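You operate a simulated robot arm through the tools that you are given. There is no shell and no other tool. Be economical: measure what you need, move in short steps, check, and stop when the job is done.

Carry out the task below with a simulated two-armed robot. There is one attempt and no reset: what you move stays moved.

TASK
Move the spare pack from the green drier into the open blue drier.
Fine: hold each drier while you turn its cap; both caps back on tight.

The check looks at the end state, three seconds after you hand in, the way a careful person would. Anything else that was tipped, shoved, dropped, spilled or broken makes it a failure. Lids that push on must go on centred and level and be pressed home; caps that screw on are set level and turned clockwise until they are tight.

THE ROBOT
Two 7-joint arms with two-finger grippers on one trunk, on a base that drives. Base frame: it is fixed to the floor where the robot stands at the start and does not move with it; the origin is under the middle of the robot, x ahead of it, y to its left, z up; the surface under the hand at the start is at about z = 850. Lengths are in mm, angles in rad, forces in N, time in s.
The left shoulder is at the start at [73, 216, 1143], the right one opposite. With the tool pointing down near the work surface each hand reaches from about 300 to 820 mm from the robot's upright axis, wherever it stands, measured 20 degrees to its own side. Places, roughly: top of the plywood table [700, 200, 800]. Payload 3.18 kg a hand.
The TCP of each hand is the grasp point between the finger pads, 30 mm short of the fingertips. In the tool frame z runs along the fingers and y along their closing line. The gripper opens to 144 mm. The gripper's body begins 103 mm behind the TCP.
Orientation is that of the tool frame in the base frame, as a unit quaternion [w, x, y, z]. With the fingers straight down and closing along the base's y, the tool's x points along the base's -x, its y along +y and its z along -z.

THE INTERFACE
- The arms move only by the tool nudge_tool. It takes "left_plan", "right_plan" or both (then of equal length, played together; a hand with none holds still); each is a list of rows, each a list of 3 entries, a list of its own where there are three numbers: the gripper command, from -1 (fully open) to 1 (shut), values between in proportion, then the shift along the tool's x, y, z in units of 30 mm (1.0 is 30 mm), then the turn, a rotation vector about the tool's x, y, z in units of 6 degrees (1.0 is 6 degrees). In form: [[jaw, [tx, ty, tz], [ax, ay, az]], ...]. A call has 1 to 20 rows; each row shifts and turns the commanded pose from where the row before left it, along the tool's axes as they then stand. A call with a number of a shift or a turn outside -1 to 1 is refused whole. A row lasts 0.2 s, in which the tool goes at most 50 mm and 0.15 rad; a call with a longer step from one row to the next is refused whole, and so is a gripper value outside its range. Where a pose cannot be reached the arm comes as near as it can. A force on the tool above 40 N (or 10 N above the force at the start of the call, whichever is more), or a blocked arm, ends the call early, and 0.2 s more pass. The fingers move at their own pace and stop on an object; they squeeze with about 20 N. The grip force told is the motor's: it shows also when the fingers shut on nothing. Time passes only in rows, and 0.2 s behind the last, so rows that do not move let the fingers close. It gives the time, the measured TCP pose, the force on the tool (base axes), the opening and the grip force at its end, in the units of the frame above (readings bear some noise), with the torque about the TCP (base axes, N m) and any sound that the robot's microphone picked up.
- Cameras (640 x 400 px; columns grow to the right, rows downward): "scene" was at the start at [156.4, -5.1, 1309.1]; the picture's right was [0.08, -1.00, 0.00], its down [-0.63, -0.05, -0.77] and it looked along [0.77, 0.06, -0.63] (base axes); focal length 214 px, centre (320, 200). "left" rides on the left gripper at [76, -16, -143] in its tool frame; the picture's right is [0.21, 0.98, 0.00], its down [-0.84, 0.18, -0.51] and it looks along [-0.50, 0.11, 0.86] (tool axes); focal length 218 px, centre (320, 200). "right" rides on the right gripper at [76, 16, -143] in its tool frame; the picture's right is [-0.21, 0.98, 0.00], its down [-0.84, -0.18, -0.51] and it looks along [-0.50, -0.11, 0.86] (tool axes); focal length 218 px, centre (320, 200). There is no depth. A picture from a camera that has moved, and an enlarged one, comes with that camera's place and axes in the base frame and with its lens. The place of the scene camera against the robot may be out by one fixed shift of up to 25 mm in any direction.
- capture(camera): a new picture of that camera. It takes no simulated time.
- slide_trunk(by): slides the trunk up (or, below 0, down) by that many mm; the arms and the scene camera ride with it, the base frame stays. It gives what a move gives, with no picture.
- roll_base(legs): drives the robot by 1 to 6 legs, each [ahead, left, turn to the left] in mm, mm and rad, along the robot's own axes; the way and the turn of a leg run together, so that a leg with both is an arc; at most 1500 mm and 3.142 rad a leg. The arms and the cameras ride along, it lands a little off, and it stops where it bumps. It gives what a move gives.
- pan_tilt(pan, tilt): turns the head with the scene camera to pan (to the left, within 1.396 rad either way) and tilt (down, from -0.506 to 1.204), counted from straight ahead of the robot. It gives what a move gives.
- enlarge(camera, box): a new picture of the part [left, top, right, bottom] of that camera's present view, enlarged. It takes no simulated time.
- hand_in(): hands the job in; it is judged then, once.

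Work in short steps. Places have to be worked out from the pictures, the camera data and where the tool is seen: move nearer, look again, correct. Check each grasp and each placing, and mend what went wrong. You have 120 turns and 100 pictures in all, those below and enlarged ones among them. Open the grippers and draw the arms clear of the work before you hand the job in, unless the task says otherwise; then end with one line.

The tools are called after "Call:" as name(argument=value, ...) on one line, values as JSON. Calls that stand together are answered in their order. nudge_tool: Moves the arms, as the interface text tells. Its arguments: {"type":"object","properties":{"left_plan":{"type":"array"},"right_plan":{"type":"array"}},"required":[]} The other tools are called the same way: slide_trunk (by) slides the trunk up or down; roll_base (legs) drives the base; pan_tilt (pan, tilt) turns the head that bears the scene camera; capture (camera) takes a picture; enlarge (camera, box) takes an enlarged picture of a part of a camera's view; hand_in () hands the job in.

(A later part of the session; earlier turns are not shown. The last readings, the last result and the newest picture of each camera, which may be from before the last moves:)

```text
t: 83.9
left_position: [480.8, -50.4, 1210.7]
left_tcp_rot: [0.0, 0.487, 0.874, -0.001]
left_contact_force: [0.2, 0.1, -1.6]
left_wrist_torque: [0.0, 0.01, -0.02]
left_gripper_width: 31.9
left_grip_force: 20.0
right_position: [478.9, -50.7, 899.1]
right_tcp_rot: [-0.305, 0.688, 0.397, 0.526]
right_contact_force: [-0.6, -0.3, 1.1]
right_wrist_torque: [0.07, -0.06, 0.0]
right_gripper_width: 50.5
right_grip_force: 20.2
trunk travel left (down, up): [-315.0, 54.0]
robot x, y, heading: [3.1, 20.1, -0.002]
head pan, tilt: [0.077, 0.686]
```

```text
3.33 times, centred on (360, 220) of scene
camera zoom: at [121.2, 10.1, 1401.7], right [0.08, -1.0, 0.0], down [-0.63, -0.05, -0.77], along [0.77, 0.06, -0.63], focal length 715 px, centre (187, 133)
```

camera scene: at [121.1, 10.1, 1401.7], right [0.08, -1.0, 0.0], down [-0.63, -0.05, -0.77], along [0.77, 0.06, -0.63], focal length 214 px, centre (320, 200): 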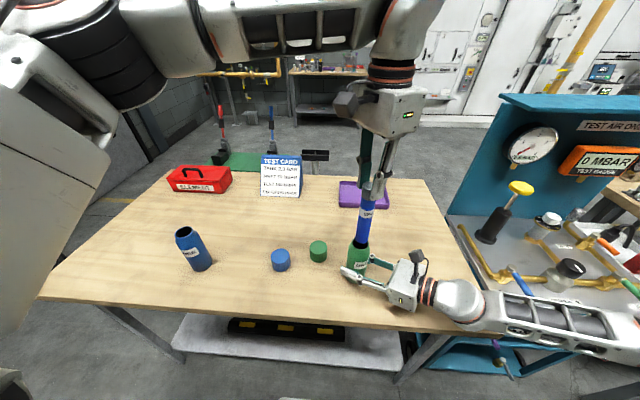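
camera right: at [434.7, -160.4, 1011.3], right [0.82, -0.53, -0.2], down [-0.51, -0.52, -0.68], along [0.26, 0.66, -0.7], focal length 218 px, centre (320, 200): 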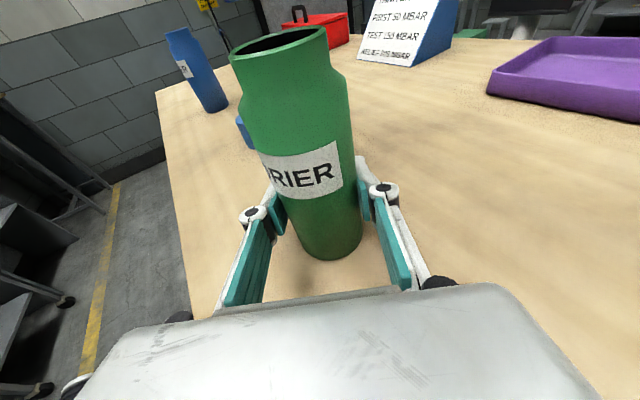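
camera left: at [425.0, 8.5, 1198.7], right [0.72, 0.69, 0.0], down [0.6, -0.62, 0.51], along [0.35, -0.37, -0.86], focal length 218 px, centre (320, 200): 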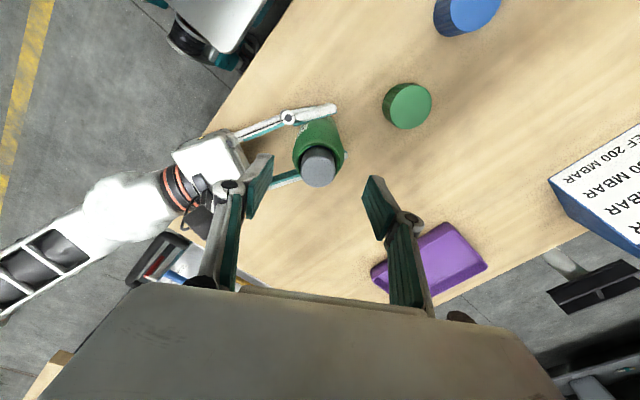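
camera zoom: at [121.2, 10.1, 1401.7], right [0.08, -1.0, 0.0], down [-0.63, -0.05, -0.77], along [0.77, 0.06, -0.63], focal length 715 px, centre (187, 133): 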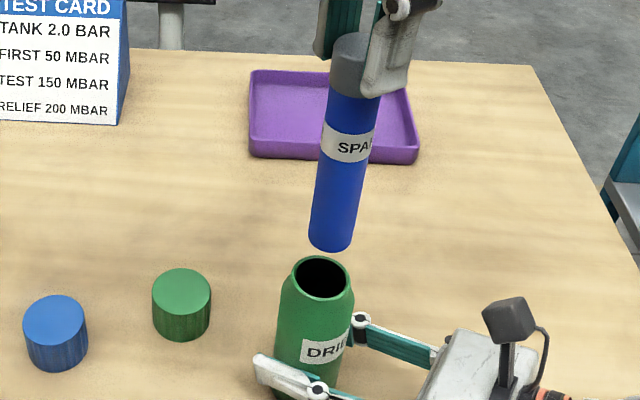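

Pack fully out and hanging straight. Carrying it toward the blue drier, stopping short to look.

Call:
nudge_tool(left_plan=[[1, [0.4, 0.26, -0.15], [0, 0, 0]], [1, [0.8225, 0.532, -0.15], [0, 0, 0]], [1, [0.8225, 0.532, -0.15], [0, 0, 0]], [1, [0.8225, 0.532, 0], [0, 0, 0]], [1, [0.8225, 0.532, 0], [0, 0, 0]], [1, [0.8225, 0.532, 0], [0, 0, 0]], [1, [0.8225, 0.532, 0], [0, 0, 0]], [1, [0.8225, 0.532, 0], [0, 0, 0]], [1, [0.8225, 0.532, 0], [0, 0, 0]], [1, [0.8225, 0.532, 0], [0, 0, 0]], [1, [0.8225, 0.532, 0], [0, 0, 0]], [1, [0.8225, 0.532, 0], [0, 0, 0]], [1, [0.8225, 0.532, 0], [0, 0, 0]], [1, [0.4, 0.26, 0], [0, 0, 0]]])

Call:
capture(camera="left")

Call:
capture(camera="scene")

```text
t: 86.9
left_position: [489.1, 331.3, 1224.9]
left_tcp_rot: [0.0, 0.486, 0.874, -0.001]
left_contact_force: [0.2, -0.5, -1.0]
left_wrist_torque: [0.01, -0.01, -0.03]
left_gripper_width: 32.0
left_grip_force: 19.8
right_position: [479.9, -50.3, 899.8]
right_tcp_rot: [-0.305, 0.688, 0.397, 0.526]
right_contact_force: [-0.4, 1.6, 0.1]
right_wrist_torque: [0.12, -0.06, 0.02]
right_gripper_width: 50.4
right_grip_force: 20.0
trunk travel left (down, up): [-315.0, 54.0]
robot x, y, heading: [-1.1, 13.9, 0.004]
head pan, tilt: [0.077, 0.686]
```

```text
44 pictures are left
camera left: at [433.8, 388.6, 1366.8], right [0.72, 0.69, 0.0], down [0.6, -0.62, 0.51], along [0.35, -0.37, -0.86], focal length 218 px, centre (320, 200)
```

left: 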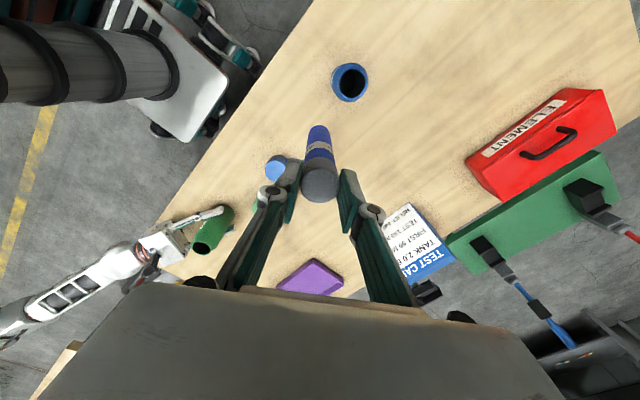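

```text
43 pictures are left
camera scene: at [121.3, 10.3, 1401.6], right [0.08, -1.0, 0.0], down [-0.63, -0.05, -0.77], along [0.77, 0.06, -0.63], focal length 214 px, centre (320, 200)
```

scene: 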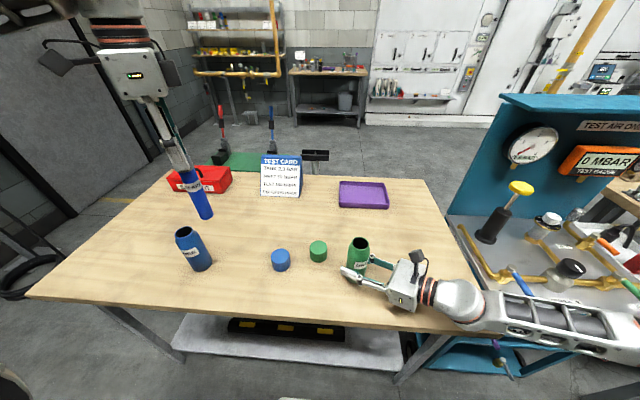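

Blue mouth is about at (480,413). Moving over it and checking the alignment.

Call:
nudge_tool(left_plan=[[1, [0.82, 0.405, 0], [0, 0, 0]], [1, [0.82, 0.405, 0], [0, 0, 0]], [1, [0.82, 0.405, 0], [0, 0, 0]]])

Call:
enlarge(camera="left", box=[240, 60, 400, 220])

Call:
enlarge(camera="scene", box=[130, 140, 250, 290])

```text
t: 87.7
left_position: [481.4, 415.5, 1223.1]
left_tcp_rot: [0.0, 0.486, 0.874, -0.002]
left_contact_force: [-0.1, -0.7, 0.1]
left_wrist_torque: [-0.02, 0.03, 0.02]
left_gripper_width: 31.7
left_grip_force: 20.6
right_position: [478.7, -49.5, 900.9]
right_tcp_rot: [-0.305, 0.688, 0.397, 0.526]
right_contact_force: [-0.1, 0.7, -0.6]
right_wrist_torque: [0.11, -0.05, 0.02]
right_gripper_width: 50.6
right_grip_force: 19.8
trunk travel left (down, up): [-315.0, 54.0]
robot x, y, heading: [2.0, 16.1, -0.001]
head pan, tilt: [0.077, 0.686]
```

```text
2.50 times, centred on (320, 140) of left
camera zoom: at [426.1, 472.4, 1365.6], right [0.72, 0.69, 0.0], down [0.6, -0.62, 0.51], along [0.35, -0.37, -0.86], focal length 546 px, centre (320, 350)
```

zoom: 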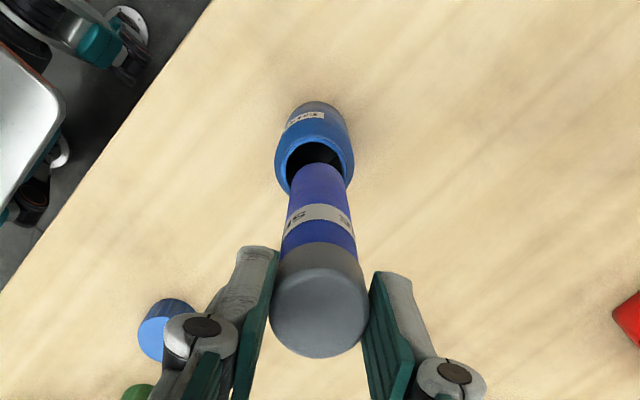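

```text
2.67 times, centred on (190, 215) of scene
camera zoom: at [121.1, 10.9, 1401.7], right [0.08, -1.0, 0.0], down [-0.63, -0.05, -0.77], along [0.77, 0.06, -0.63], focal length 572 px, centre (667, 160)
```

zoom: 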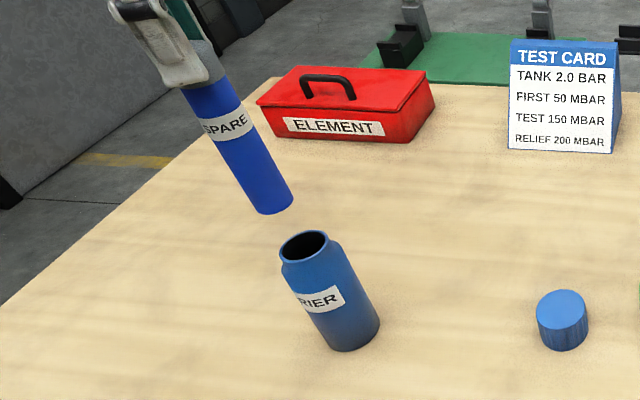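

Off by about 4 mm. Correcting and lowering 25 mm so the pack bottom is just above the mouth, then checking again.

Call:
nudge_tool(left_plan=[[1, [-0.01, -0.16, 0.3], [0, 0, 0]], [1, [0, 0, 0.5], [0, 0, 0]], [1, [0, 0, 0], [0, 0, 0]]])

Call:
enlarge(camera="left", box=[260, 80, 380, 200])

Call:
enlarge(camera="scene", box=[150, 170, 230, 250])

```text
t: 88.5
left_position: [477.2, 411.0, 1199.9]
left_tcp_rot: [0.0, 0.487, 0.873, -0.001]
left_contact_force: [-0.4, -0.6, -0.6]
left_wrist_torque: [-0.02, 0.0, -0.02]
left_gripper_width: 31.8
left_grip_force: 20.2
right_position: [479.6, -50.7, 899.8]
right_tcp_rot: [-0.304, 0.688, 0.396, 0.527]
right_contact_force: [-0.5, 0.8, 0.9]
right_wrist_torque: [0.03, -0.09, 0.02]
right_gripper_width: 50.4
right_grip_force: 19.7
trunk travel left (down, up): [-315.0, 54.0]
robot x, y, heading: [2.4, 17.7, -0.0]
head pan, tilt: [0.077, 0.686]
```

```text
3.33 times, centred on (320, 140) of left
camera zoom: at [422.1, 469.1, 1341.9], right [0.72, 0.69, 0.0], down [0.6, -0.62, 0.51], along [0.35, -0.37, -0.86], focal length 728 px, centre (320, 400)
```

zoom: 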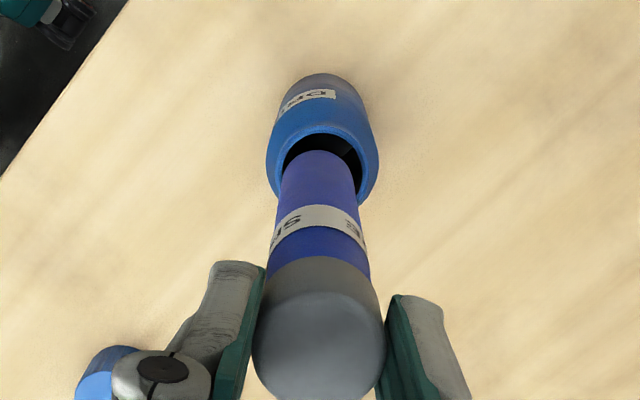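

```text
5.00 times, centred on (190, 210) of scene
camera zoom: at [121.3, 10.2, 1401.7], right [0.08, -1.0, 0.0], down [-0.63, -0.05, -0.77], along [0.77, 0.06, -0.63], focal length 1072 px, centre (970, 150)
```

zoom: 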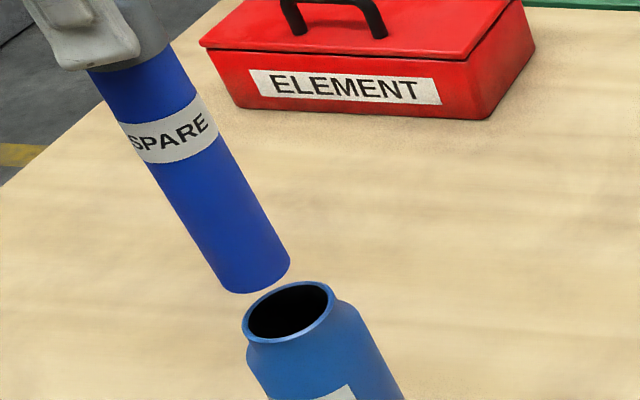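

Nearly aligned; shifting ~2 mm toward +x and lowering gently with force watch.

Call:
nudge_tool(left_plan=[[1, [-0.047, 0.057, 0], [0, 0, 0]], [1, [0, 0, 0.2], [0, 0, 0]], [1, [0, 0, 0.2], [0, 0, 0]], [1, [0, 0, 0.2], [0, 0, 0]]])

Call:
enlarge(camera="left", box=[260, 80, 380, 200])

Call:
enlarge(camera="scene", box=[150, 170, 230, 250])

```text
t: 89.5
left_position: [478.6, 411.7, 1181.4]
left_tcp_rot: [0.0, 0.487, 0.873, -0.001]
left_contact_force: [0.2, -0.3, -0.9]
left_wrist_torque: [-0.02, -0.02, 0.01]
left_gripper_width: 32.1
left_grip_force: 20.0
right_position: [479.9, -50.3, 900.1]
right_tcp_rot: [-0.306, 0.687, 0.397, 0.526]
right_contact_force: [0.0, 0.7, 0.4]
right_wrist_torque: [0.08, -0.08, -0.02]
right_gripper_width: 50.6
right_grip_force: 20.0
trunk travel left (down, up): [-315.0, 54.0]
robot x, y, heading: [4.5, 15.1, -0.001]
head pan, tilt: [0.077, 0.686]
```

```text
3.33 times, centred on (320, 140) of left
camera zoom: at [423.6, 467.7, 1323.3], right [0.72, 0.69, 0.0], down [0.6, -0.62, 0.51], along [0.35, -0.37, -0.86], focal length 728 px, centre (320, 400)
```

zoom: 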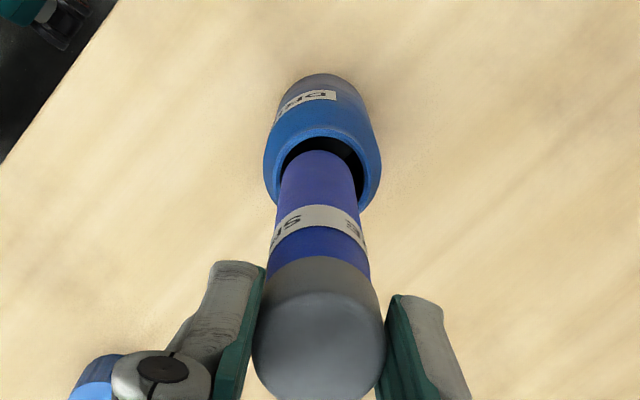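

```text
5.00 times, centred on (190, 210) of scene
camera zoom: at [121.3, 10.2, 1401.7], right [0.08, -1.0, 0.0], down [-0.63, -0.05, -0.77], along [0.77, 0.06, -0.63], focal length 1072 px, centre (970, 150)
```

zoom: 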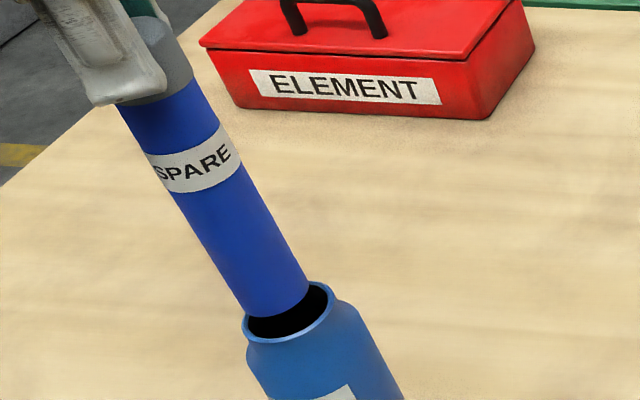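

Well aligned; a 1 mm tweak and lowering into the mouth.

Call:
nudge_tool(left_plan=[[1, [0, 0.043, 0], [0, 0, 0]], [1, [0, 0, 0.15], [0, 0, 0]], [1, [0, 0, 0.15], [0, 0, 0]], [1, [0, 0, 0.15], [0, 0, 0]], [1, [0, 0, 0.15], [0, 0, 0]]])

Call:
enlarge(camera="scene", box=[150, 170, 230, 250])

```text
t: 90.7
left_position: [479.1, 412.2, 1162.6]
left_tcp_rot: [0.001, 0.487, 0.873, -0.001]
left_contact_force: [0.3, -0.7, -1.1]
left_wrist_torque: [-0.01, -0.02, 0.02]
left_gripper_width: 31.7
left_grip_force: 19.6
right_position: [479.5, -50.0, 899.6]
right_tcp_rot: [-0.305, 0.687, 0.396, 0.527]
right_contact_force: [0.4, 1.0, -0.2]
right_wrist_torque: [0.09, -0.07, -0.05]
right_gripper_width: 50.5
right_grip_force: 20.0
trunk travel left (down, up): [-315.0, 54.0]
robot x, y, heading: [0.2, 16.0, 0.002]
head pan, tilt: [0.077, 0.686]
```

```text
5.00 times, centred on (190, 210) of scene
camera zoom: at [121.3, 10.2, 1401.7], right [0.08, -1.0, 0.0], down [-0.63, -0.05, -0.77], along [0.77, 0.06, -0.63], focal length 1072 px, centre (970, 150)
```

zoom: 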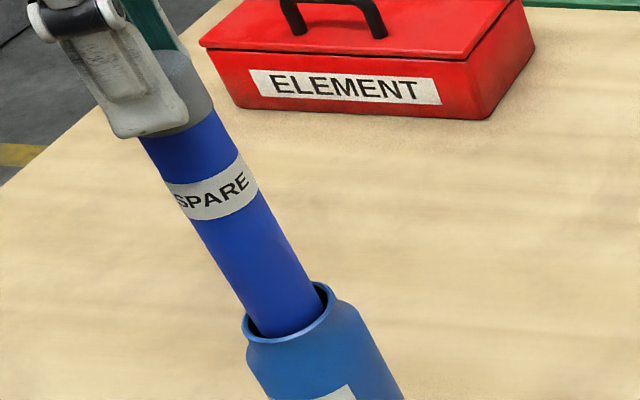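

Pack bottom has entered the mouth with no force. Lowering 60 mm more.

Call:
nudge_tool(left_plan=[[1, [-0.02, 0.01, 0.25], [0, 0, 0]], [1, [0, 0, 0.25], [0, 0, 0]], [1, [0, 0, 0.25], [0, 0, 0]], [1, [0, 0, 0.25], [0, 0, 0]], [1, [0, 0, 0.25], [0, 0, 0]], [1, [0, 0, 0.25], [0, 0, 0]], [1, [0, 0, 0.25], [0, 0, 0]], [1, [0, 0, 0.25], [0, 0, 0]]])

Call:
enlarge(camera="scene", box=[150, 170, 230, 280])

```text
t: 92.5
left_position: [481.7, 410.2, 1102.0]
left_tcp_rot: [0.0, 0.486, 0.874, -0.002]
left_contact_force: [0.4, 0.0, -0.7]
left_wrist_torque: [0.0, 0.02, -0.02]
left_gripper_width: 32.2
left_grip_force: 19.9
right_position: [481.0, -49.2, 900.4]
right_tcp_rot: [-0.305, 0.688, 0.397, 0.525]
right_contact_force: [0.7, -0.3, 0.1]
right_wrist_torque: [0.08, -0.04, -0.01]
right_gripper_width: 50.5
right_grip_force: 20.1
trunk travel left (down, up): [-315.0, 54.0]
robot x, y, heading: [-1.8, 14.8, 0.001]
head pan, tilt: [0.077, 0.686]
```

```text
3.64 times, centred on (190, 225) of scene
camera zoom: at [121.3, 10.2, 1401.7], right [0.08, -1.0, 0.0], down [-0.63, -0.05, -0.77], along [0.77, 0.06, -0.63], focal length 780 px, centre (793, 109)
```

zoom: 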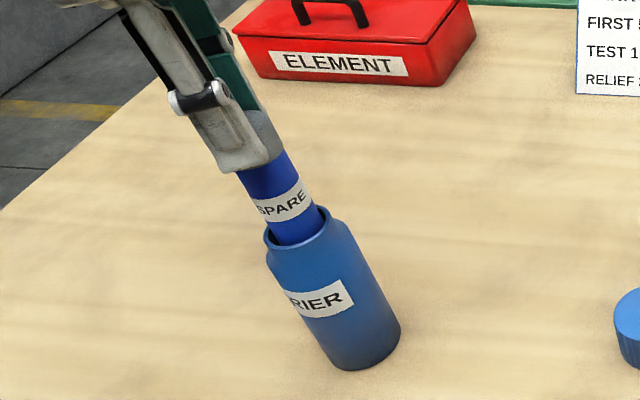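

Going in smoothly. Lowering 62 mm more, to just above its seat.

Call:
nudge_tool(left_plan=[[1, [0, 0, 0.25], [0, 0, 0]], [1, [0, 0, 0.25], [0, 0, 0]], [1, [0, 0, 0.25], [0, 0, 0]], [1, [0, 0, 0.25], [0, 0, 0]], [1, [0, 0, 0.25], [0, 0, 0]], [1, [0, 0, 0.25], [0, 0, 0]], [1, [0, 0, 0.25], [0, 0, 0]], [1, [0, 0, 0.25], [0, 0, 0]], [1, [0, 0, 0.07], [0, 0, 0]]])

Call:
enlarge(camera="scene", box=[150, 190, 230, 280])

```text
t: 94.5
left_position: [480.3, 411.0, 1039.9]
left_tcp_rot: [0.0, 0.486, 0.874, -0.001]
left_contact_force: [0.1, 0.5, -0.5]
left_wrist_torque: [0.0, 0.0, -0.03]
left_gripper_width: 32.0
left_grip_force: 19.7
right_position: [480.3, -51.3, 900.2]
right_tcp_rot: [-0.305, 0.688, 0.397, 0.526]
right_contact_force: [-1.3, 0.0, 0.0]
right_wrist_torque: [0.05, -0.04, 0.01]
right_gripper_width: 50.6
right_grip_force: 19.9
trunk travel left (down, up): [-315.0, 54.0]
robot x, y, heading: [1.9, 18.6, 0.004]
head pan, tilt: [0.077, 0.686]
```

```text
4.44 times, centred on (190, 235) of scene
camera zoom: at [121.3, 10.2, 1401.7], right [0.08, -1.0, 0.0], down [-0.63, -0.05, -0.77], along [0.77, 0.06, -0.63], focal length 953 px, centre (898, 44)
```

zoom: 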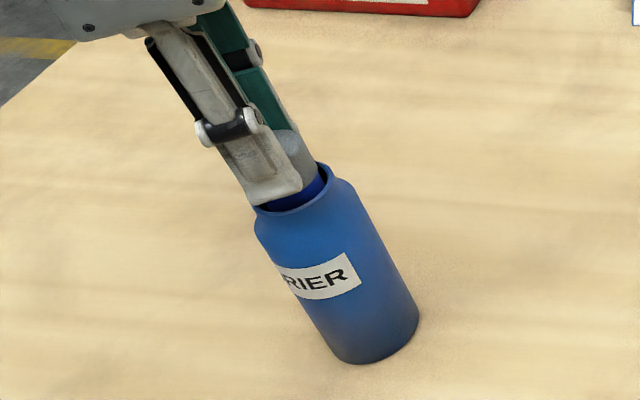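

Lowering 9 mm more and then releasing the pack.

Call:
nudge_tool(left_plan=[[1, [0, 0, 0.15], [0, 0, 0]], [1, [0, 0, 0.15], [0, 0, 0]], [1, [0, 0, 0], [0, 0, 0]]])

Call:
nudge_tool(left_plan=[[0.5, [0, 0, 0], [0, 0, 0]], [0.2, [0, 0, 0], [0, 0, 0]], [-0.1, [0, 0, 0], [0, 0, 0]], [-0.1, [0, 0, -0.5], [0, 0, 0]], [-0.1, [0, 0, -1], [0, 0, 0]], [-0.1, [0, 0, -1], [0, 0, 0]]])

Call:
enlarge(camera="scene", box=[150, 190, 230, 280])

```text
t: 95.3
left_position: [479.1, 410.4, 1031.9]
left_tcp_rot: [0.001, 0.486, 0.874, -0.001]
left_contact_force: [-0.6, 0.0, -1.7]
left_wrist_torque: [0.02, -0.03, 0.0]
left_gripper_width: 31.5
left_grip_force: 19.7
right_position: [479.3, -50.2, 900.5]
right_tcp_rot: [-0.306, 0.687, 0.397, 0.526]
right_contact_force: [-0.6, -0.4, -0.8]
right_wrist_torque: [0.07, -0.06, 0.0]
right_gripper_width: 50.6
right_grip_force: 20.3
trunk travel left (down, up): [-315.0, 54.0]
robot x, y, heading: [0.1, 17.1, 0.004]
head pan, tilt: [0.077, 0.686]
```

```text
t: 96.7
left_position: [481.5, 410.8, 1107.9]
left_tcp_rot: [0.001, 0.487, 0.873, -0.001]
left_contact_force: [0.3, 0.3, 0.5]
left_wrist_torque: [-0.02, 0.05, 0.01]
left_gripper_width: 79.4
left_grip_force: 0.1
right_position: [480.0, -50.2, 899.5]
right_tcp_rot: [-0.306, 0.687, 0.397, 0.526]
right_contact_force: [-0.4, -0.9, -0.7]
right_wrist_torque: [-0.01, -0.06, -0.03]
right_gripper_width: 50.7
right_grip_force: 19.8
trunk travel left (down, up): [-315.0, 54.0]
robot x, y, heading: [-1.5, 10.7, 0.003]
head pan, tilt: [0.077, 0.686]
```

```text
4.44 times, centred on (190, 235) of scene
camera zoom: at [121.2, 9.8, 1401.7], right [0.08, -1.0, 0.0], down [-0.63, -0.05, -0.77], along [0.77, 0.06, -0.63], focal length 953 px, centre (898, 44)
```

zoom: 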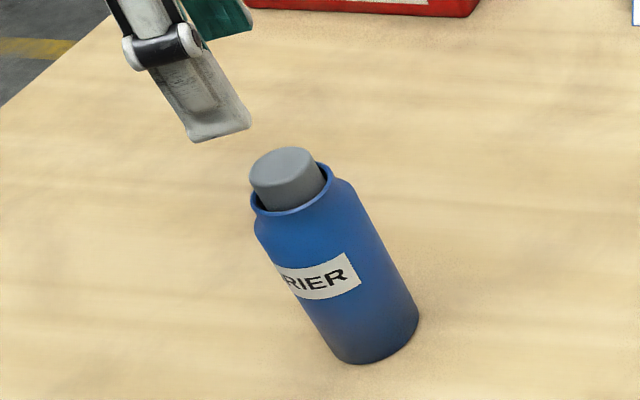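

Pack is seated in the blue drier. Going back over the green cap at (540,59).

Call:
nudge_tool(left_plan=[[-0.1, [-0.917, -0.375, 0], [0, 0, 0]], [-0.1, [-0.917, -0.375, 0], [0, 0, 0]], [-0.1, [-0.917, -0.375, 0], [0, 0, 0]], [-0.1, [-0.917, -0.375, 0], [0, 0, 0]], [-0.1, [-0.917, -0.375, 0], [0, 0, 0]], [-0.1, [-0.917, -0.375, 0], [0, 0, 0]], [-0.1, [-0.917, -0.375, 0], [0, 0, 0]], [-0.1, [-0.917, -0.375, 0], [0, 0, 0]], [-0.1, [-0.917, -0.375, 0], [0, 0, 0]], [-0.1, [-0.917, -0.375, 0], [0, 0, 0]], [-0.1, [-0.917, -0.375, 0], [0, 0, 0]], [-0.1, [-0.917, -0.375, 0], [0, 0, 0]]])

Call:
capture(camera="left")

```text
t: 99.3
left_position: [538.5, 57.8, 1107.7]
left_tcp_rot: [0.0, 0.487, 0.873, -0.001]
left_contact_force: [1.1, -0.8, 0.1]
left_wrist_torque: [-0.05, 0.02, -0.02]
left_gripper_width: 79.5
left_grip_force: 0.2
right_position: [480.9, -50.0, 899.7]
right_tcp_rot: [-0.306, 0.687, 0.397, 0.526]
right_contact_force: [-1.7, -2.4, 1.4]
right_wrist_torque: [0.05, -0.13, -0.09]
right_gripper_width: 50.6
right_grip_force: 20.0
trunk travel left (down, up): [-315.0, 54.0]
robot x, y, heading: [2.5, 16.3, -0.001]
head pan, tilt: [0.077, 0.686]
```

```text
32 pictures are left
camera left: at [484.3, 115.1, 1249.6], right [0.72, 0.69, 0.0], down [0.6, -0.62, 0.51], along [0.35, -0.37, -0.86], focal length 218 px, centre (320, 200)
```

left: 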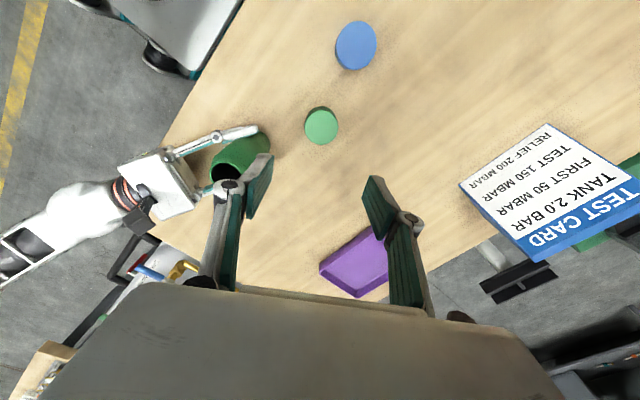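

Cap lies where I left it. Lowering over it and gripping.

Call:
nudge_tool(left_plan=[[-0.1, [-0.026, 0.042, 1], [0, 0, 0]], [-0.1, [0, 0, 1], [0, 0, 0]], [-0.1, [0, 0, 1], [0, 0, 0]], [-0.1, [0, 0, 1], [0, 0, 0]], [-0.1, [0, 0, 1], [0, 0, 0]], [-0.1, [0, 0, 1], [0, 0, 0]], [-0.1, [0, 0, 1], [0, 0, 0]], [-0.1, [0, 0, 0.4], [0, 0, 0]], [0.4, [0, 0, 0], [0, 0, 0]], [1, [0, 0, 0], [0, 0, 0]], [1, [0, 0, 0], [0, 0, 0]]])

Call:
nudge_tool(left_plan=[[1, [0, 0, -0.5], [0, 0, 0]], [1, [0, 0, -1], [0, 0, 0]], [1, [0, 0, -1], [0, 0, 0]], [1, [0, 0, -1], [0, 0, 0]], [1, [0, 0, -1], [0, 0, 0]], [1, [0, 0, -1], [0, 0, 0]], [1, [0, 0, -1], [0, 0, 0]]])

Call:
capture(camera="left")

```text
t: 101.7
left_position: [540.3, 59.6, 884.3]
left_tcp_rot: [0.001, 0.486, 0.874, -0.002]
left_contact_force: [0.5, -0.4, 0.4]
left_wrist_torque: [0.01, 0.01, 0.01]
left_gripper_width: 50.9
left_grip_force: 19.5
right_position: [479.9, -50.3, 899.7]
right_tcp_rot: [-0.306, 0.687, 0.397, 0.526]
right_contact_force: [-0.3, 0.5, -1.0]
right_wrist_torque: [0.06, -0.08, 0.01]
right_gripper_width: 50.5
right_grip_force: 20.2
trunk travel left (down, up): [-315.0, 54.0]
robot x, y, heading: [3.3, 13.2, 0.005]
head pan, tilt: [0.077, 0.686]
```

```text
t: 103.3
left_position: [541.0, 57.4, 1081.7]
left_tcp_rot: [-0.001, 0.487, 0.873, -0.001]
left_contact_force: [-0.3, -0.7, -1.3]
left_wrist_torque: [0.0, -0.02, -0.01]
left_gripper_width: 50.8
left_grip_force: 20.1
right_position: [480.1, -49.4, 900.2]
right_tcp_rot: [-0.305, 0.687, 0.397, 0.526]
right_contact_force: [-2.1, -0.1, -0.8]
right_wrist_torque: [0.02, -0.04, -0.03]
right_gripper_width: 50.5
right_grip_force: 19.7
trunk travel left (down, up): [-315.0, 54.0]
robot x, y, heading: [-2.3, 16.6, 0.001]
head pan, tilt: [0.077, 0.686]
```

```text
31 pictures are left
camera left: at [486.2, 114.9, 1224.2], right [0.72, 0.69, 0.0], down [0.6, -0.62, 0.51], along [0.35, -0.37, -0.86], focal length 218 px, centre (320, 200)
```

left: 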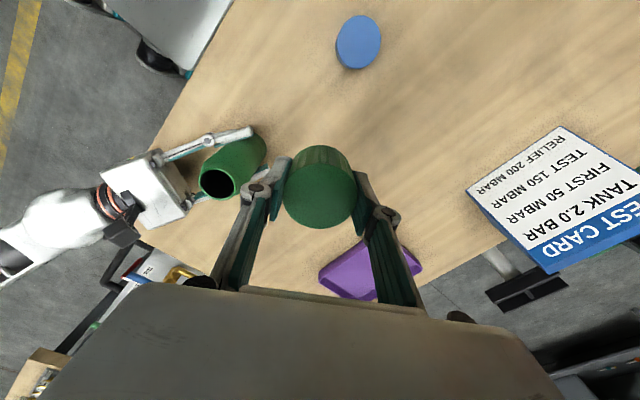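

Cap held squarely. Carrying it over the green drier and lowering to just above the threads.

Call:
nudge_tool(left_plan=[[1, [-0.503, -0.911, 0], [0, 0, 0]], [1, [-0.503, -0.911, 0], [0, 0, 0]], [1, [-0.503, -0.911, 0], [0, 0, 0]], [1, [-0.503, -0.911, 0], [0, 0, 0]], [1, [0, 0, 0], [0, 0, 0]]])

Call:
enlarge(camera="scene", box=[310, 190, 410, 280])

```text
t: 104.5
left_position: [482.0, -51.0, 1080.4]
left_tcp_rot: [0.0, 0.486, 0.874, -0.001]
left_contact_force: [0.2, -0.4, -0.2]
left_wrist_torque: [-0.03, 0.0, -0.02]
left_gripper_width: 50.7
left_grip_force: 20.4
right_position: [479.7, -49.5, 900.6]
right_tcp_rot: [-0.306, 0.687, 0.398, 0.525]
right_contact_force: [0.4, 0.8, -1.1]
right_wrist_torque: [0.1, -0.08, 0.02]
right_gripper_width: 50.9
right_grip_force: 20.4
trunk travel left (down, up): [-315.0, 54.0]
robot x, y, heading: [-0.8, 17.3, 0.008]
head pan, tilt: [0.077, 0.686]
```

```text
4.44 times, centred on (360, 235) of scene
camera zoom: at [121.4, 10.6, 1401.6], right [0.08, -1.0, 0.0], down [-0.63, -0.05, -0.77], along [0.77, 0.06, -0.63], focal length 953 px, centre (142, 44)
```

zoom: 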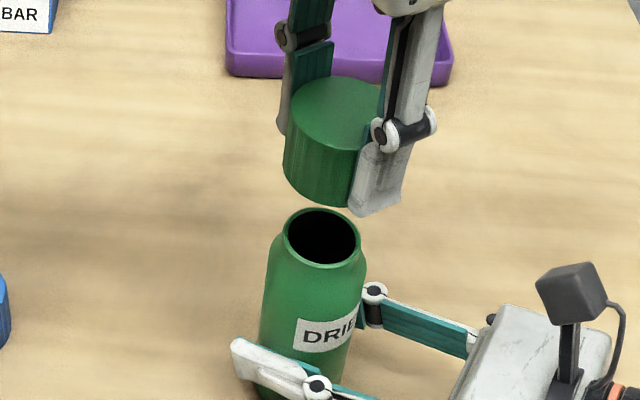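

Lined up. Lowering to z≈1028.

Call:
nudge_tool(left_plan=[[1, [0.017, -0.028, 0.6], [0, 0, 0]], [1, [0, 0, 0.6], [0, 0, 0]], [1, [0, 0, 0.4], [0, 0, 0]], [1, [0, 0, 0.1], [0, 0, 0]], [1, [0, 0, 0], [0, 0, 0]]])

```text
t: 105.7
left_position: [479.4, -50.4, 1029.0]
left_tcp_rot: [0.001, 0.487, 0.873, -0.001]
left_contact_force: [-0.3, 1.1, 0.7]
left_wrist_torque: [-0.01, 0.0, 0.01]
left_gripper_width: 50.8
left_grip_force: 19.7
right_position: [480.3, -49.9, 899.5]
right_tcp_rot: [-0.305, 0.688, 0.396, 0.526]
right_contact_force: [-1.1, -0.7, -0.5]
right_wrist_torque: [0.02, -0.04, 0.01]
right_gripper_width: 50.7
right_grip_force: 20.6
trunk travel left (down, up): [-315.0, 54.0]
robot x, y, heading: [1.0, 13.7, 0.003]
head pan, tilt: [0.077, 0.686]
```

Position (479.4,-50.4), no contact. Easing down in 1.5–2 mm steps to touch the thread start.

Call:
nudge_tool(left_plan=[[1, [0, 0, 0.07], [0, 0, 0]], [1, [0, 0, 0.07], [0, 0, 0]], [1, [0, 0, 0.06], [0, 0, 0]]])

Call:
nudge_tool(left_plan=[[1, [0, 0, 0.05], [0, 0, 0]], [1, [0, 0, 0.04], [0, 0, 0]]])

```text
t: 106.5
left_position: [479.9, -51.0, 1024.7]
left_tcp_rot: [0.001, 0.487, 0.873, -0.001]
left_contact_force: [-1.3, 1.4, 20.0]
left_wrist_torque: [-0.26, 0.34, -0.02]
left_gripper_width: 51.1
left_grip_force: 20.6
right_position: [478.7, -49.9, 901.1]
right_tcp_rot: [-0.305, 0.687, 0.397, 0.526]
right_contact_force: [3.8, -0.2, -5.5]
right_wrist_torque: [0.07, -0.36, 0.0]
right_gripper_width: 50.4
right_grip_force: 19.4
trunk travel left (down, up): [-315.0, 54.0]
robot x, y, heading: [0.2, 14.9, -0.0]
head pan, tilt: [0.077, 0.686]
```

```text
t: 107.1
left_position: [478.4, -50.6, 1020.8]
left_tcp_rot: [0.0, 0.486, 0.874, -0.001]
left_contact_force: [2.2, 1.4, 17.4]
left_wrist_torque: [-0.23, 0.28, 0.02]
left_gripper_width: 51.1
left_grip_force: 20.0
right_position: [479.8, -50.1, 899.9]
right_tcp_rot: [-0.305, 0.688, 0.397, 0.526]
right_contact_force: [1.4, -3.3, -3.4]
right_wrist_torque: [0.02, -0.41, 0.07]
right_gripper_width: 50.2
right_grip_force: 20.0
trunk travel left (down, up): [-315.0, 54.0]
robot x, y, heading: [0.5, 12.7, 0.002]
head pan, tilt: [0.077, 0.686]
```

Cap is resting on the thread start (~17 N). Turning clockwise 90° with a slow downward follow.

Call:
nudge_tool(left_plan=[[1, [0, 0, 0.003], [0, 0, 1]], [1, [0, 0, 0.003], [0, 0, 1]], [1, [0, 0, 0.003], [0, 0, 1]], [1, [0, 0, 0.003], [0, 0, 1]], [1, [0, 0, 0.003], [0, 0, 1]], [1, [0, 0, 0.003], [0, 0, 1]], [1, [0, 0, 0.003], [0, 0, 1]], [1, [0, 0, 0.003], [0, 0, 1]], [1, [0, 0, 0.003], [0, 0, 1]], [1, [0, 0, 0.003], [0, 0, 1]], [1, [0, 0, 0.003], [0, 0, 1]], [1, [0, 0, 0.003], [0, 0, 1]], [1, [0, 0, 0.003], [0, 0, 1]], [1, [0, 0, 0.003], [0, 0, 1]], [1, [0, 0, 0.003], [0, 0, 1]]])

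Call:
capture(camera="right")

```text
t: 110.3
left_position: [479.7, -51.1, 1020.3]
left_tcp_rot: [0.0, 0.962, 0.273, 0.0]
left_contact_force: [1.9, -7.2, 1.0]
left_wrist_torque: [-0.15, -0.05, 0.09]
left_gripper_width: 50.4
left_grip_force: 19.9
right_position: [478.7, -49.7, 900.7]
right_tcp_rot: [-0.305, 0.687, 0.396, 0.527]
right_contact_force: [-1.0, 7.8, 2.5]
right_wrist_torque: [-0.56, -0.21, -0.04]
right_gripper_width: 50.6
right_grip_force: 20.1
trunk travel left (down, up): [-315.0, 54.0]
robot x, y, heading: [-1.9, 17.6, 0.004]
head pan, tilt: [0.077, 0.686]
```

```text
29 pictures are left
camera right: at [434.7, -160.1, 1011.4], right [0.82, -0.53, -0.2], down [-0.51, -0.52, -0.68], along [0.26, 0.66, -0.7], focal length 218 px, centre (320, 200)
```

right: 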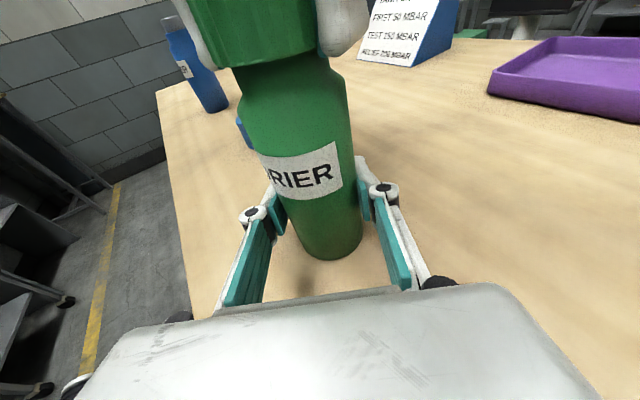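

Checking whether the cap sits level and engaged.

Call:
enlarge(camera="scene", box=[320, 200, 400, 280])

Call:
enlarge(camera="right", box=[160, 0, 400, 150])

```text
5.00 times, centred on (360, 240) of scene
camera zoom: at [121.3, 10.1, 1401.7], right [0.08, -1.0, 0.0], down [-0.63, -0.05, -0.77], along [0.77, 0.06, -0.63], focal length 1072 px, centre (120, 0)
```

zoom: 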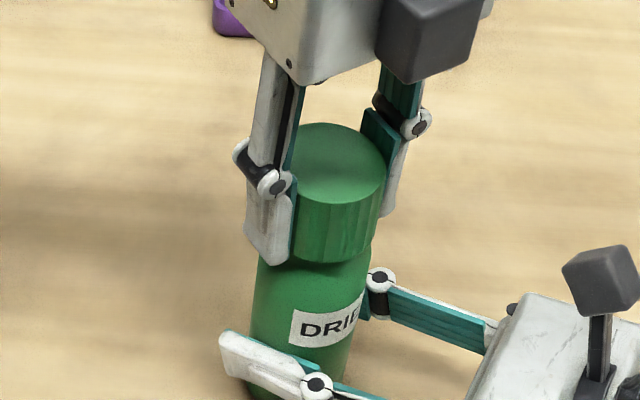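

```text
2.67 times, centred on (280, 75) of right
camera zoom: at [434.7, -160.1, 1011.4], right [0.82, -0.53, -0.2], down [-0.51, -0.52, -0.68], along [0.26, 0.66, -0.7], focal length 582 px, centre (427, 533)
```

zoom: 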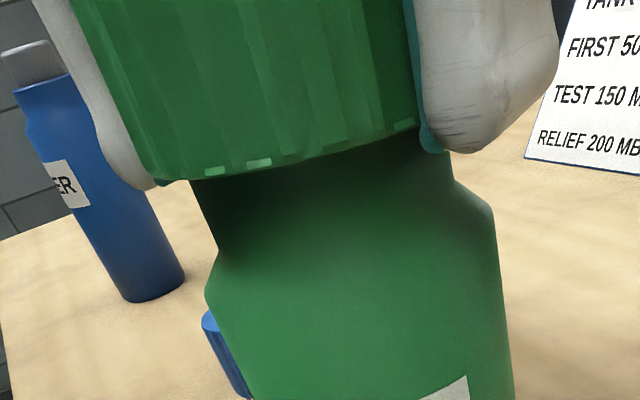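

The cap is level but riding high; the contact torque while lowering indicates the neck touched on the (-x,-y) side, so the cap is ~2 mm off toward +x,+y. Lifting, winding back 90°, shifting, and trying again.

Call:
nudge_tool(left_plan=[[1, [0, 0, -0.3], [0, 0, 0]], [1, [0, 0, -0.4], [0, 0, 0]], [1, [0, 0, 0], [0, 0, -1]], [1, [0, 0, 0], [0, 0, -1]], [1, [0, 0, 0], [0, 0, -1]], [1, [0, 0, 0], [0, 0, -1]], [1, [0, 0, 0], [0, 0, -1]], [1, [0, 0, 0], [0, 0, -1]], [1, [0, 0, 0], [0, 0, -1]], [1, [0, 0, 0], [0, 0, -1]], [1, [0, 0, 0], [0, 0, -1]], [1, [0, 0, 0], [0, 0, -1]], [1, [0, 0, 0], [0, 0, -1]], [1, [0, 0, 0], [0, 0, -1]], [1, [0, 0, 0], [0, 0, -1]], [1, [0, 0, 0], [0, 0, -1]], [1, [0, 0, 0], [0, 0, -1]], [1, [0, -0.063, 0], [0, 0, 0]], [1, [0, 0, 0], [0, 0, 0]]])

Call:
capture(camera="right")

```text
t: 114.3
left_position: [477.5, -51.2, 1041.1]
left_tcp_rot: [0.001, 0.486, 0.874, -0.002]
left_contact_force: [0.0, 0.3, 0.5]
left_wrist_torque: [-0.01, 0.02, -0.03]
left_gripper_width: 50.5
left_grip_force: 20.1
right_position: [480.3, -49.7, 900.5]
right_tcp_rot: [-0.306, 0.687, 0.397, 0.526]
right_contact_force: [-0.9, 1.2, 0.3]
right_wrist_torque: [0.1, -0.02, 0.03]
right_gripper_width: 50.3
right_grip_force: 20.1
trunk travel left (down, up): [-315.0, 54.0]
robot x, y, heading: [-0.2, 16.3, 0.003]
head pan, tilt: [0.077, 0.686]
```

```text
26 pictures are left
camera right: at [434.6, -160.2, 1011.2], right [0.82, -0.53, -0.2], down [-0.51, -0.52, -0.68], along [0.26, 0.66, -0.7], focal length 218 px, centre (320, 200)
```

right: 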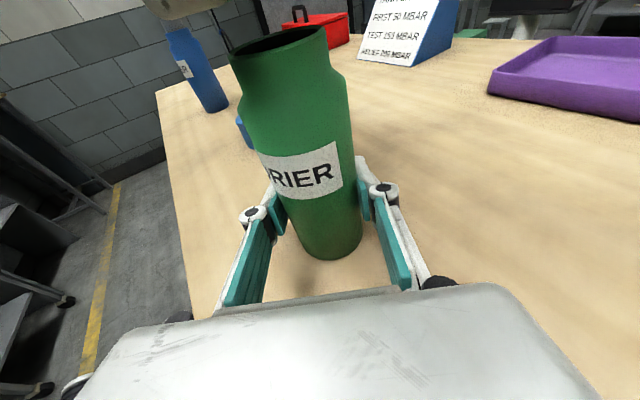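

Clear. Lowering again toward the neck, watching force and torque.

Call:
nudge_tool(left_plan=[[1, [0, 0, 0.25], [0, 0, 0]], [1, [0, 0, 0.2], [0, 0, 0]], [1, [0, 0, 0.07], [0, 0, 0]], [1, [0, 0, 0.07], [0, 0, 0]]])

Call:
nudge_tool(left_plan=[[1, [0, 0, 0.06], [0, 0, 0]], [1, [0, 0, 0.06], [0, 0, 0]]])

Call:
nudge_tool(left_plan=[[1, [0, 0, 0.05], [0, 0, 0]], [1, [0, 0, 0.05], [0, 0, 0]]])

```text
t: 115.3
left_position: [477.3, -50.1, 1022.9]
left_tcp_rot: [0.0, 0.487, 0.874, -0.002]
left_contact_force: [0.4, -0.2, 1.1]
left_wrist_torque: [-0.01, -0.03, 0.01]
left_gripper_width: 50.8
left_grip_force: 20.3
right_position: [479.2, -51.0, 900.4]
right_tcp_rot: [-0.306, 0.687, 0.397, 0.526]
right_contact_force: [-1.0, 1.0, -0.2]
right_wrist_torque: [0.11, 0.0, 0.0]
right_gripper_width: 50.6
right_grip_force: 19.7
trunk travel left (down, up): [-315.0, 54.0]
robot x, y, heading: [-0.1, 13.3, -0.001]
head pan, tilt: [0.077, 0.686]
```

```text
t: 115.9
left_position: [477.5, -50.9, 1020.7]
left_tcp_rot: [0.001, 0.487, 0.874, -0.001]
left_contact_force: [-3.4, -3.8, 16.4]
left_wrist_torque: [0.32, 0.01, 0.09]
left_gripper_width: 51.1
left_grip_force: 20.3
right_position: [480.1, -51.0, 899.4]
right_tcp_rot: [-0.304, 0.688, 0.397, 0.526]
right_contact_force: [3.7, 6.7, -6.2]
right_wrist_torque: [-0.19, 0.16, -0.04]
right_gripper_width: 50.7
right_grip_force: 19.8
trunk travel left (down, up): [-315.0, 54.0]
robot x, y, heading: [-2.6, 11.4, 0.004]
head pan, tilt: [0.077, 0.686]
```

```text
t: 116.5
left_position: [477.0, -51.7, 1015.9]
left_tcp_rot: [0.0, 0.488, 0.873, -0.002]
left_contact_force: [-3.3, -4.7, 18.8]
left_wrist_torque: [0.01, -0.06, 0.0]
left_gripper_width: 50.8
left_grip_force: 19.7
right_position: [478.7, -50.8, 900.4]
right_tcp_rot: [-0.305, 0.687, 0.397, 0.526]
right_contact_force: [6.1, 7.9, -8.1]
right_wrist_torque: [-0.18, 0.13, -0.05]
right_gripper_width: 50.4
right_grip_force: 19.9
trunk travel left (down, up): [-315.0, 54.0]
robot x, y, heading: [-1.2, 14.6, 0.003]
head pan, tilt: [0.077, 0.686]
```

Contact now is centred (torque ≈0). Checking how the cap sits.

Call:
enlarge(camera="right", box=[160, 0, 400, 150])

```text
2.67 times, centred on (280, 75) of right
camera zoom: at [434.5, -160.2, 1011.3], right [0.82, -0.53, -0.2], down [-0.51, -0.52, -0.68], along [0.26, 0.66, -0.7], focal length 582 px, centre (427, 533)
```

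zoom: 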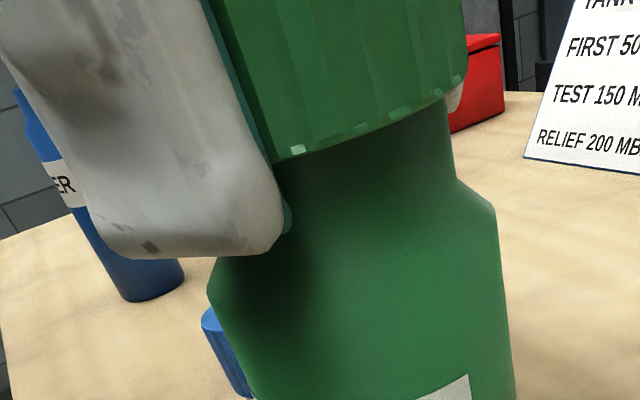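

The fingers slid down over the cap, which is perched on the neck rim. Contact side flipped to +y, so the true centre lies between. Lifting 4 mm, shifting +0.8 mm along tool x, and lowering again gently.

Call:
nudge_tool(left_plan=[[1, [0, 0, -0.2], [0, 0, 0]], [1, [0.027, 0.004, 0], [0, 0, 0]], [1, [0, 0, 0], [0, 0, 0]]])

Call:
nudge_tool(left_plan=[[1, [0, 0, 0.1], [0, 0, 0]], [1, [0, 0, 0.05], [0, 0, 0]], [1, [0, 0, 0.05], [0, 0, 0]]])

```text
t: 117.3
left_position: [477.7, -50.9, 1022.0]
left_tcp_rot: [0.0, 0.487, 0.874, -0.001]
left_contact_force: [0.5, 0.3, -1.4]
left_wrist_torque: [-0.03, -0.01, 0.0]
left_gripper_width: 50.8
left_grip_force: 19.8
right_position: [479.9, -50.6, 900.9]
right_tcp_rot: [-0.305, 0.688, 0.396, 0.527]
right_contact_force: [-0.4, -0.6, -1.1]
right_wrist_torque: [-0.01, -0.03, 0.01]
right_gripper_width: 50.7
right_grip_force: 19.7
trunk travel left (down, up): [-315.0, 54.0]
robot x, y, heading: [-1.0, 12.4, 0.0]
head pan, tilt: [0.077, 0.686]
```

```text
t: 118.1
left_position: [476.6, -51.4, 1015.8]
left_tcp_rot: [0.0, 0.486, 0.874, -0.001]
left_contact_force: [-0.3, 1.0, 5.3]
left_wrist_torque: [-0.09, -0.05, 0.02]
left_gripper_width: 50.7
left_grip_force: 20.2
right_position: [479.6, -50.5, 899.4]
right_tcp_rot: [-0.305, 0.687, 0.396, 0.527]
right_contact_force: [1.1, -2.2, -2.6]
right_wrist_torque: [0.26, -0.03, -0.03]
right_gripper_width: 50.6
right_grip_force: 20.2
trunk travel left (down, up): [-315.0, 54.0]
robot x, y, heading: [-0.3, 16.0, 0.005]
head pan, tilt: [0.077, 0.686]
```

Contact now on the (+x,-y) side, so the centre is about half that shift back. Nudging 0.45 mm back and pressing lightly.

Call:
nudge_tool(left_plan=[[1, [-0.015, 0.002, 0], [0, 0, 0]], [1, [0, 0, 0.05], [0, 0, 0]], [1, [0, 0, 0.03], [0, 0, 0]]])

Call:
enlarge(camera="right", box=[160, 0, 400, 150])

```text
t: 118.9
left_position: [477.4, -51.0, 1014.4]
left_tcp_rot: [0.001, 0.487, 0.873, -0.002]
left_contact_force: [-4.2, -2.0, 18.2]
left_wrist_torque: [-0.01, -0.23, 0.03]
left_gripper_width: 51.0
left_grip_force: 20.4
right_position: [478.6, -49.0, 899.3]
right_tcp_rot: [-0.305, 0.687, 0.397, 0.527]
right_contact_force: [7.9, 3.1, -6.8]
right_wrist_torque: [-0.08, 0.17, -0.03]
right_gripper_width: 50.3
right_grip_force: 19.8
trunk travel left (down, up): [-315.0, 54.0]
robot x, y, heading: [2.4, 16.3, 0.006]
head pan, tilt: [0.077, 0.686]
```

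```text
2.67 times, centred on (280, 75) of right
camera zoom: at [434.7, -160.5, 1011.4], right [0.82, -0.54, -0.2], down [-0.51, -0.52, -0.68], along [0.26, 0.66, -0.7], focal length 582 px, centre (427, 533)
```

zoom: 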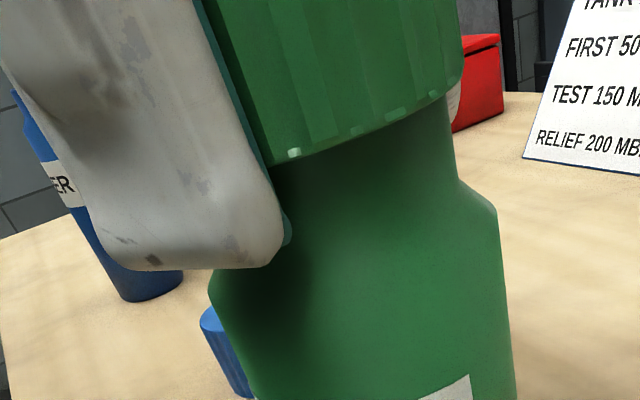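

Cap may be off-centre in the fingers along the unconstrained direction. Looking from the left hand camera to measure this.

Call:
enlarge(camera="left", box=[240, 120, 400, 260])

Call:
enlarge(camera="scene", box=[320, 200, 400, 280])

```text
2.86 times, centred on (320, 190) of left
camera zoom: at [422.3, 6.5, 1156.7], right [0.72, 0.69, 0.0], down [0.6, -0.62, 0.51], along [0.35, -0.37, -0.86], focal length 624 px, centre (320, 229)
```

zoom: 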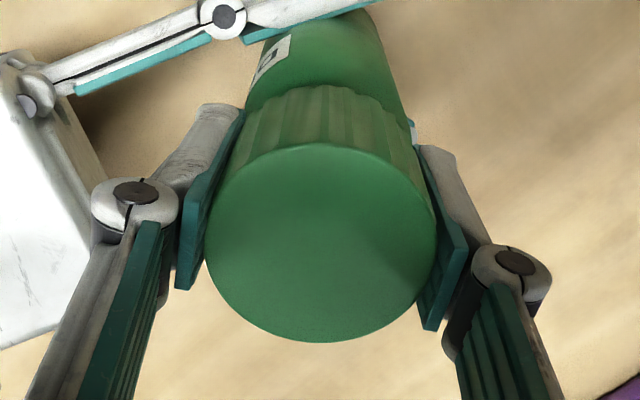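

```text
5.00 times, centred on (360, 240) of scene
camera zoom: at [120.8, 10.2, 1401.8], right [0.08, -1.0, 0.0], down [-0.63, -0.05, -0.77], along [0.77, 0.06, -0.63], focal length 1072 px, centre (120, 0)
```

zoom: 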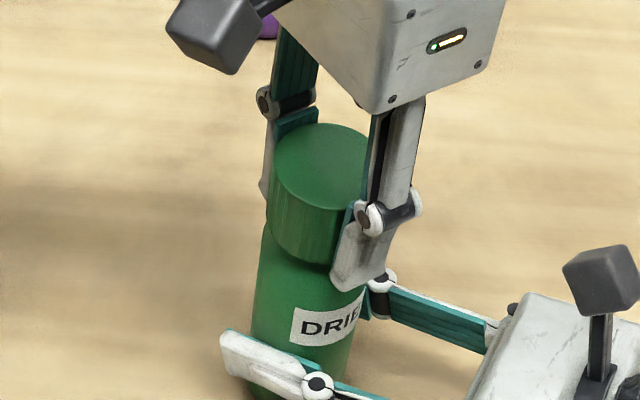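

Cap is centred in the fingers. Combining the contact sides of the four tries, the hand needs about +0.9 mm in x with y as now. Lifting 3 mm, shifting, lowering.

Call:
nudge_tool(left_plan=[[1, [0, 0, -0.15], [0, 0, 0]], [1, [-0.016, 0.025, 0], [0, 0, 0]], [1, [0, 0, 0.1], [0, 0, 0]], [1, [0, 0, 0.05], [0, 0, 0]]])

Call:
nudge_tool(left_plan=[[1, [0, 0, 0.05], [0, 0, 0]], [1, [0, 0, 0], [0, 0, 0]]])

```text
t: 119.9
left_position: [478.5, -51.2, 1013.9]
left_tcp_rot: [0.001, 0.487, 0.874, -0.002]
left_contact_force: [0.3, 1.6, 11.9]
left_wrist_torque: [-0.13, 0.22, 0.0]
left_gripper_width: 51.0
left_grip_force: 20.0
right_position: [477.7, -49.6, 900.9]
right_tcp_rot: [-0.305, 0.688, 0.397, 0.525]
right_contact_force: [-1.4, 1.6, -3.3]
right_wrist_torque: [0.36, -0.45, 0.08]
right_gripper_width: 50.5
right_grip_force: 19.9
trunk travel left (down, up): [-315.0, 54.0]
robot x, y, heading: [-1.4, 18.1, 0.003]
head pan, tilt: [0.077, 0.686]
```

```text
t: 120.5
left_position: [478.7, -49.5, 1011.6]
left_tcp_rot: [0.001, 0.486, 0.874, -0.001]
left_contact_force: [5.4, 2.6, 15.5]
left_wrist_torque: [-0.19, 0.2, 0.0]
left_gripper_width: 50.9
left_grip_force: 19.5
right_position: [478.7, -50.3, 900.5]
right_tcp_rot: [-0.306, 0.687, 0.398, 0.525]
right_contact_force: [-5.2, -1.1, -1.5]
right_wrist_torque: [0.23, -0.45, -0.05]
right_gripper_width: 50.4
right_grip_force: 20.5
trunk travel left (down, up): [-315.0, 54.0]
robot x, y, heading: [-0.2, 15.0, 0.0]
head pan, tilt: [0.077, 0.686]
```

The contact side flips with sub-millimetre shifts, so the cap is really resting evenly on the thread start. Centring and turning clockwise under light pressure to let it bite, checking after 48°.

Call:
nudge_tool(left_plan=[[1, [0.008, -0.012, 0], [0, 0, 0]], [1, [0, 0, 0.008], [0, 0, 1]], [1, [0, 0, 0.008], [0, 0, 1]], [1, [0, 0, 0.008], [0, 0, 1]], [1, [0, 0, 0.008], [0, 0, 1]], [1, [0, 0, 0.008], [0, 0, 1]], [1, [0, 0, 0.008], [0, 0, 1]], [1, [0, 0, 0.008], [0, 0, 1]], [1, [0, 0, 0.008], [0, 0, 1]]])

Call:
enlarge(camera="right", box=[160, 0, 400, 150])

```text
t: 122.5
left_position: [478.1, -51.0, 1010.6]
left_tcp_rot: [0.001, 0.801, 0.599, -0.001]
left_contact_force: [5.8, -5.0, 0.2]
left_wrist_torque: [-0.08, -0.11, 0.04]
left_gripper_width: 50.6
left_grip_force: 20.3
right_position: [479.0, -49.4, 900.0]
right_tcp_rot: [-0.306, 0.687, 0.397, 0.526]
right_contact_force: [-4.4, 4.6, 2.8]
right_wrist_torque: [-0.44, -0.45, -0.05]
right_gripper_width: 50.7
right_grip_force: 20.0
trunk travel left (down, up): [-315.0, 54.0]
robot x, y, heading: [1.1, 14.1, 0.001]
head pan, tilt: [0.077, 0.686]
```

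```text
2.67 times, centred on (280, 75) of right
camera zoom: at [434.7, -160.1, 1011.5], right [0.82, -0.53, -0.2], down [-0.51, -0.52, -0.68], along [0.26, 0.66, -0.7], focal length 582 px, centre (427, 533)
```

zoom: 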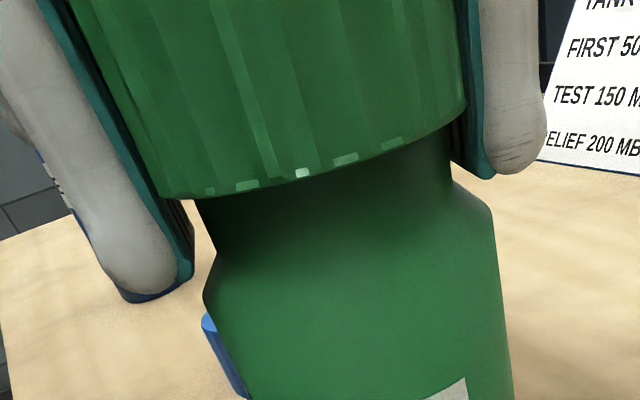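

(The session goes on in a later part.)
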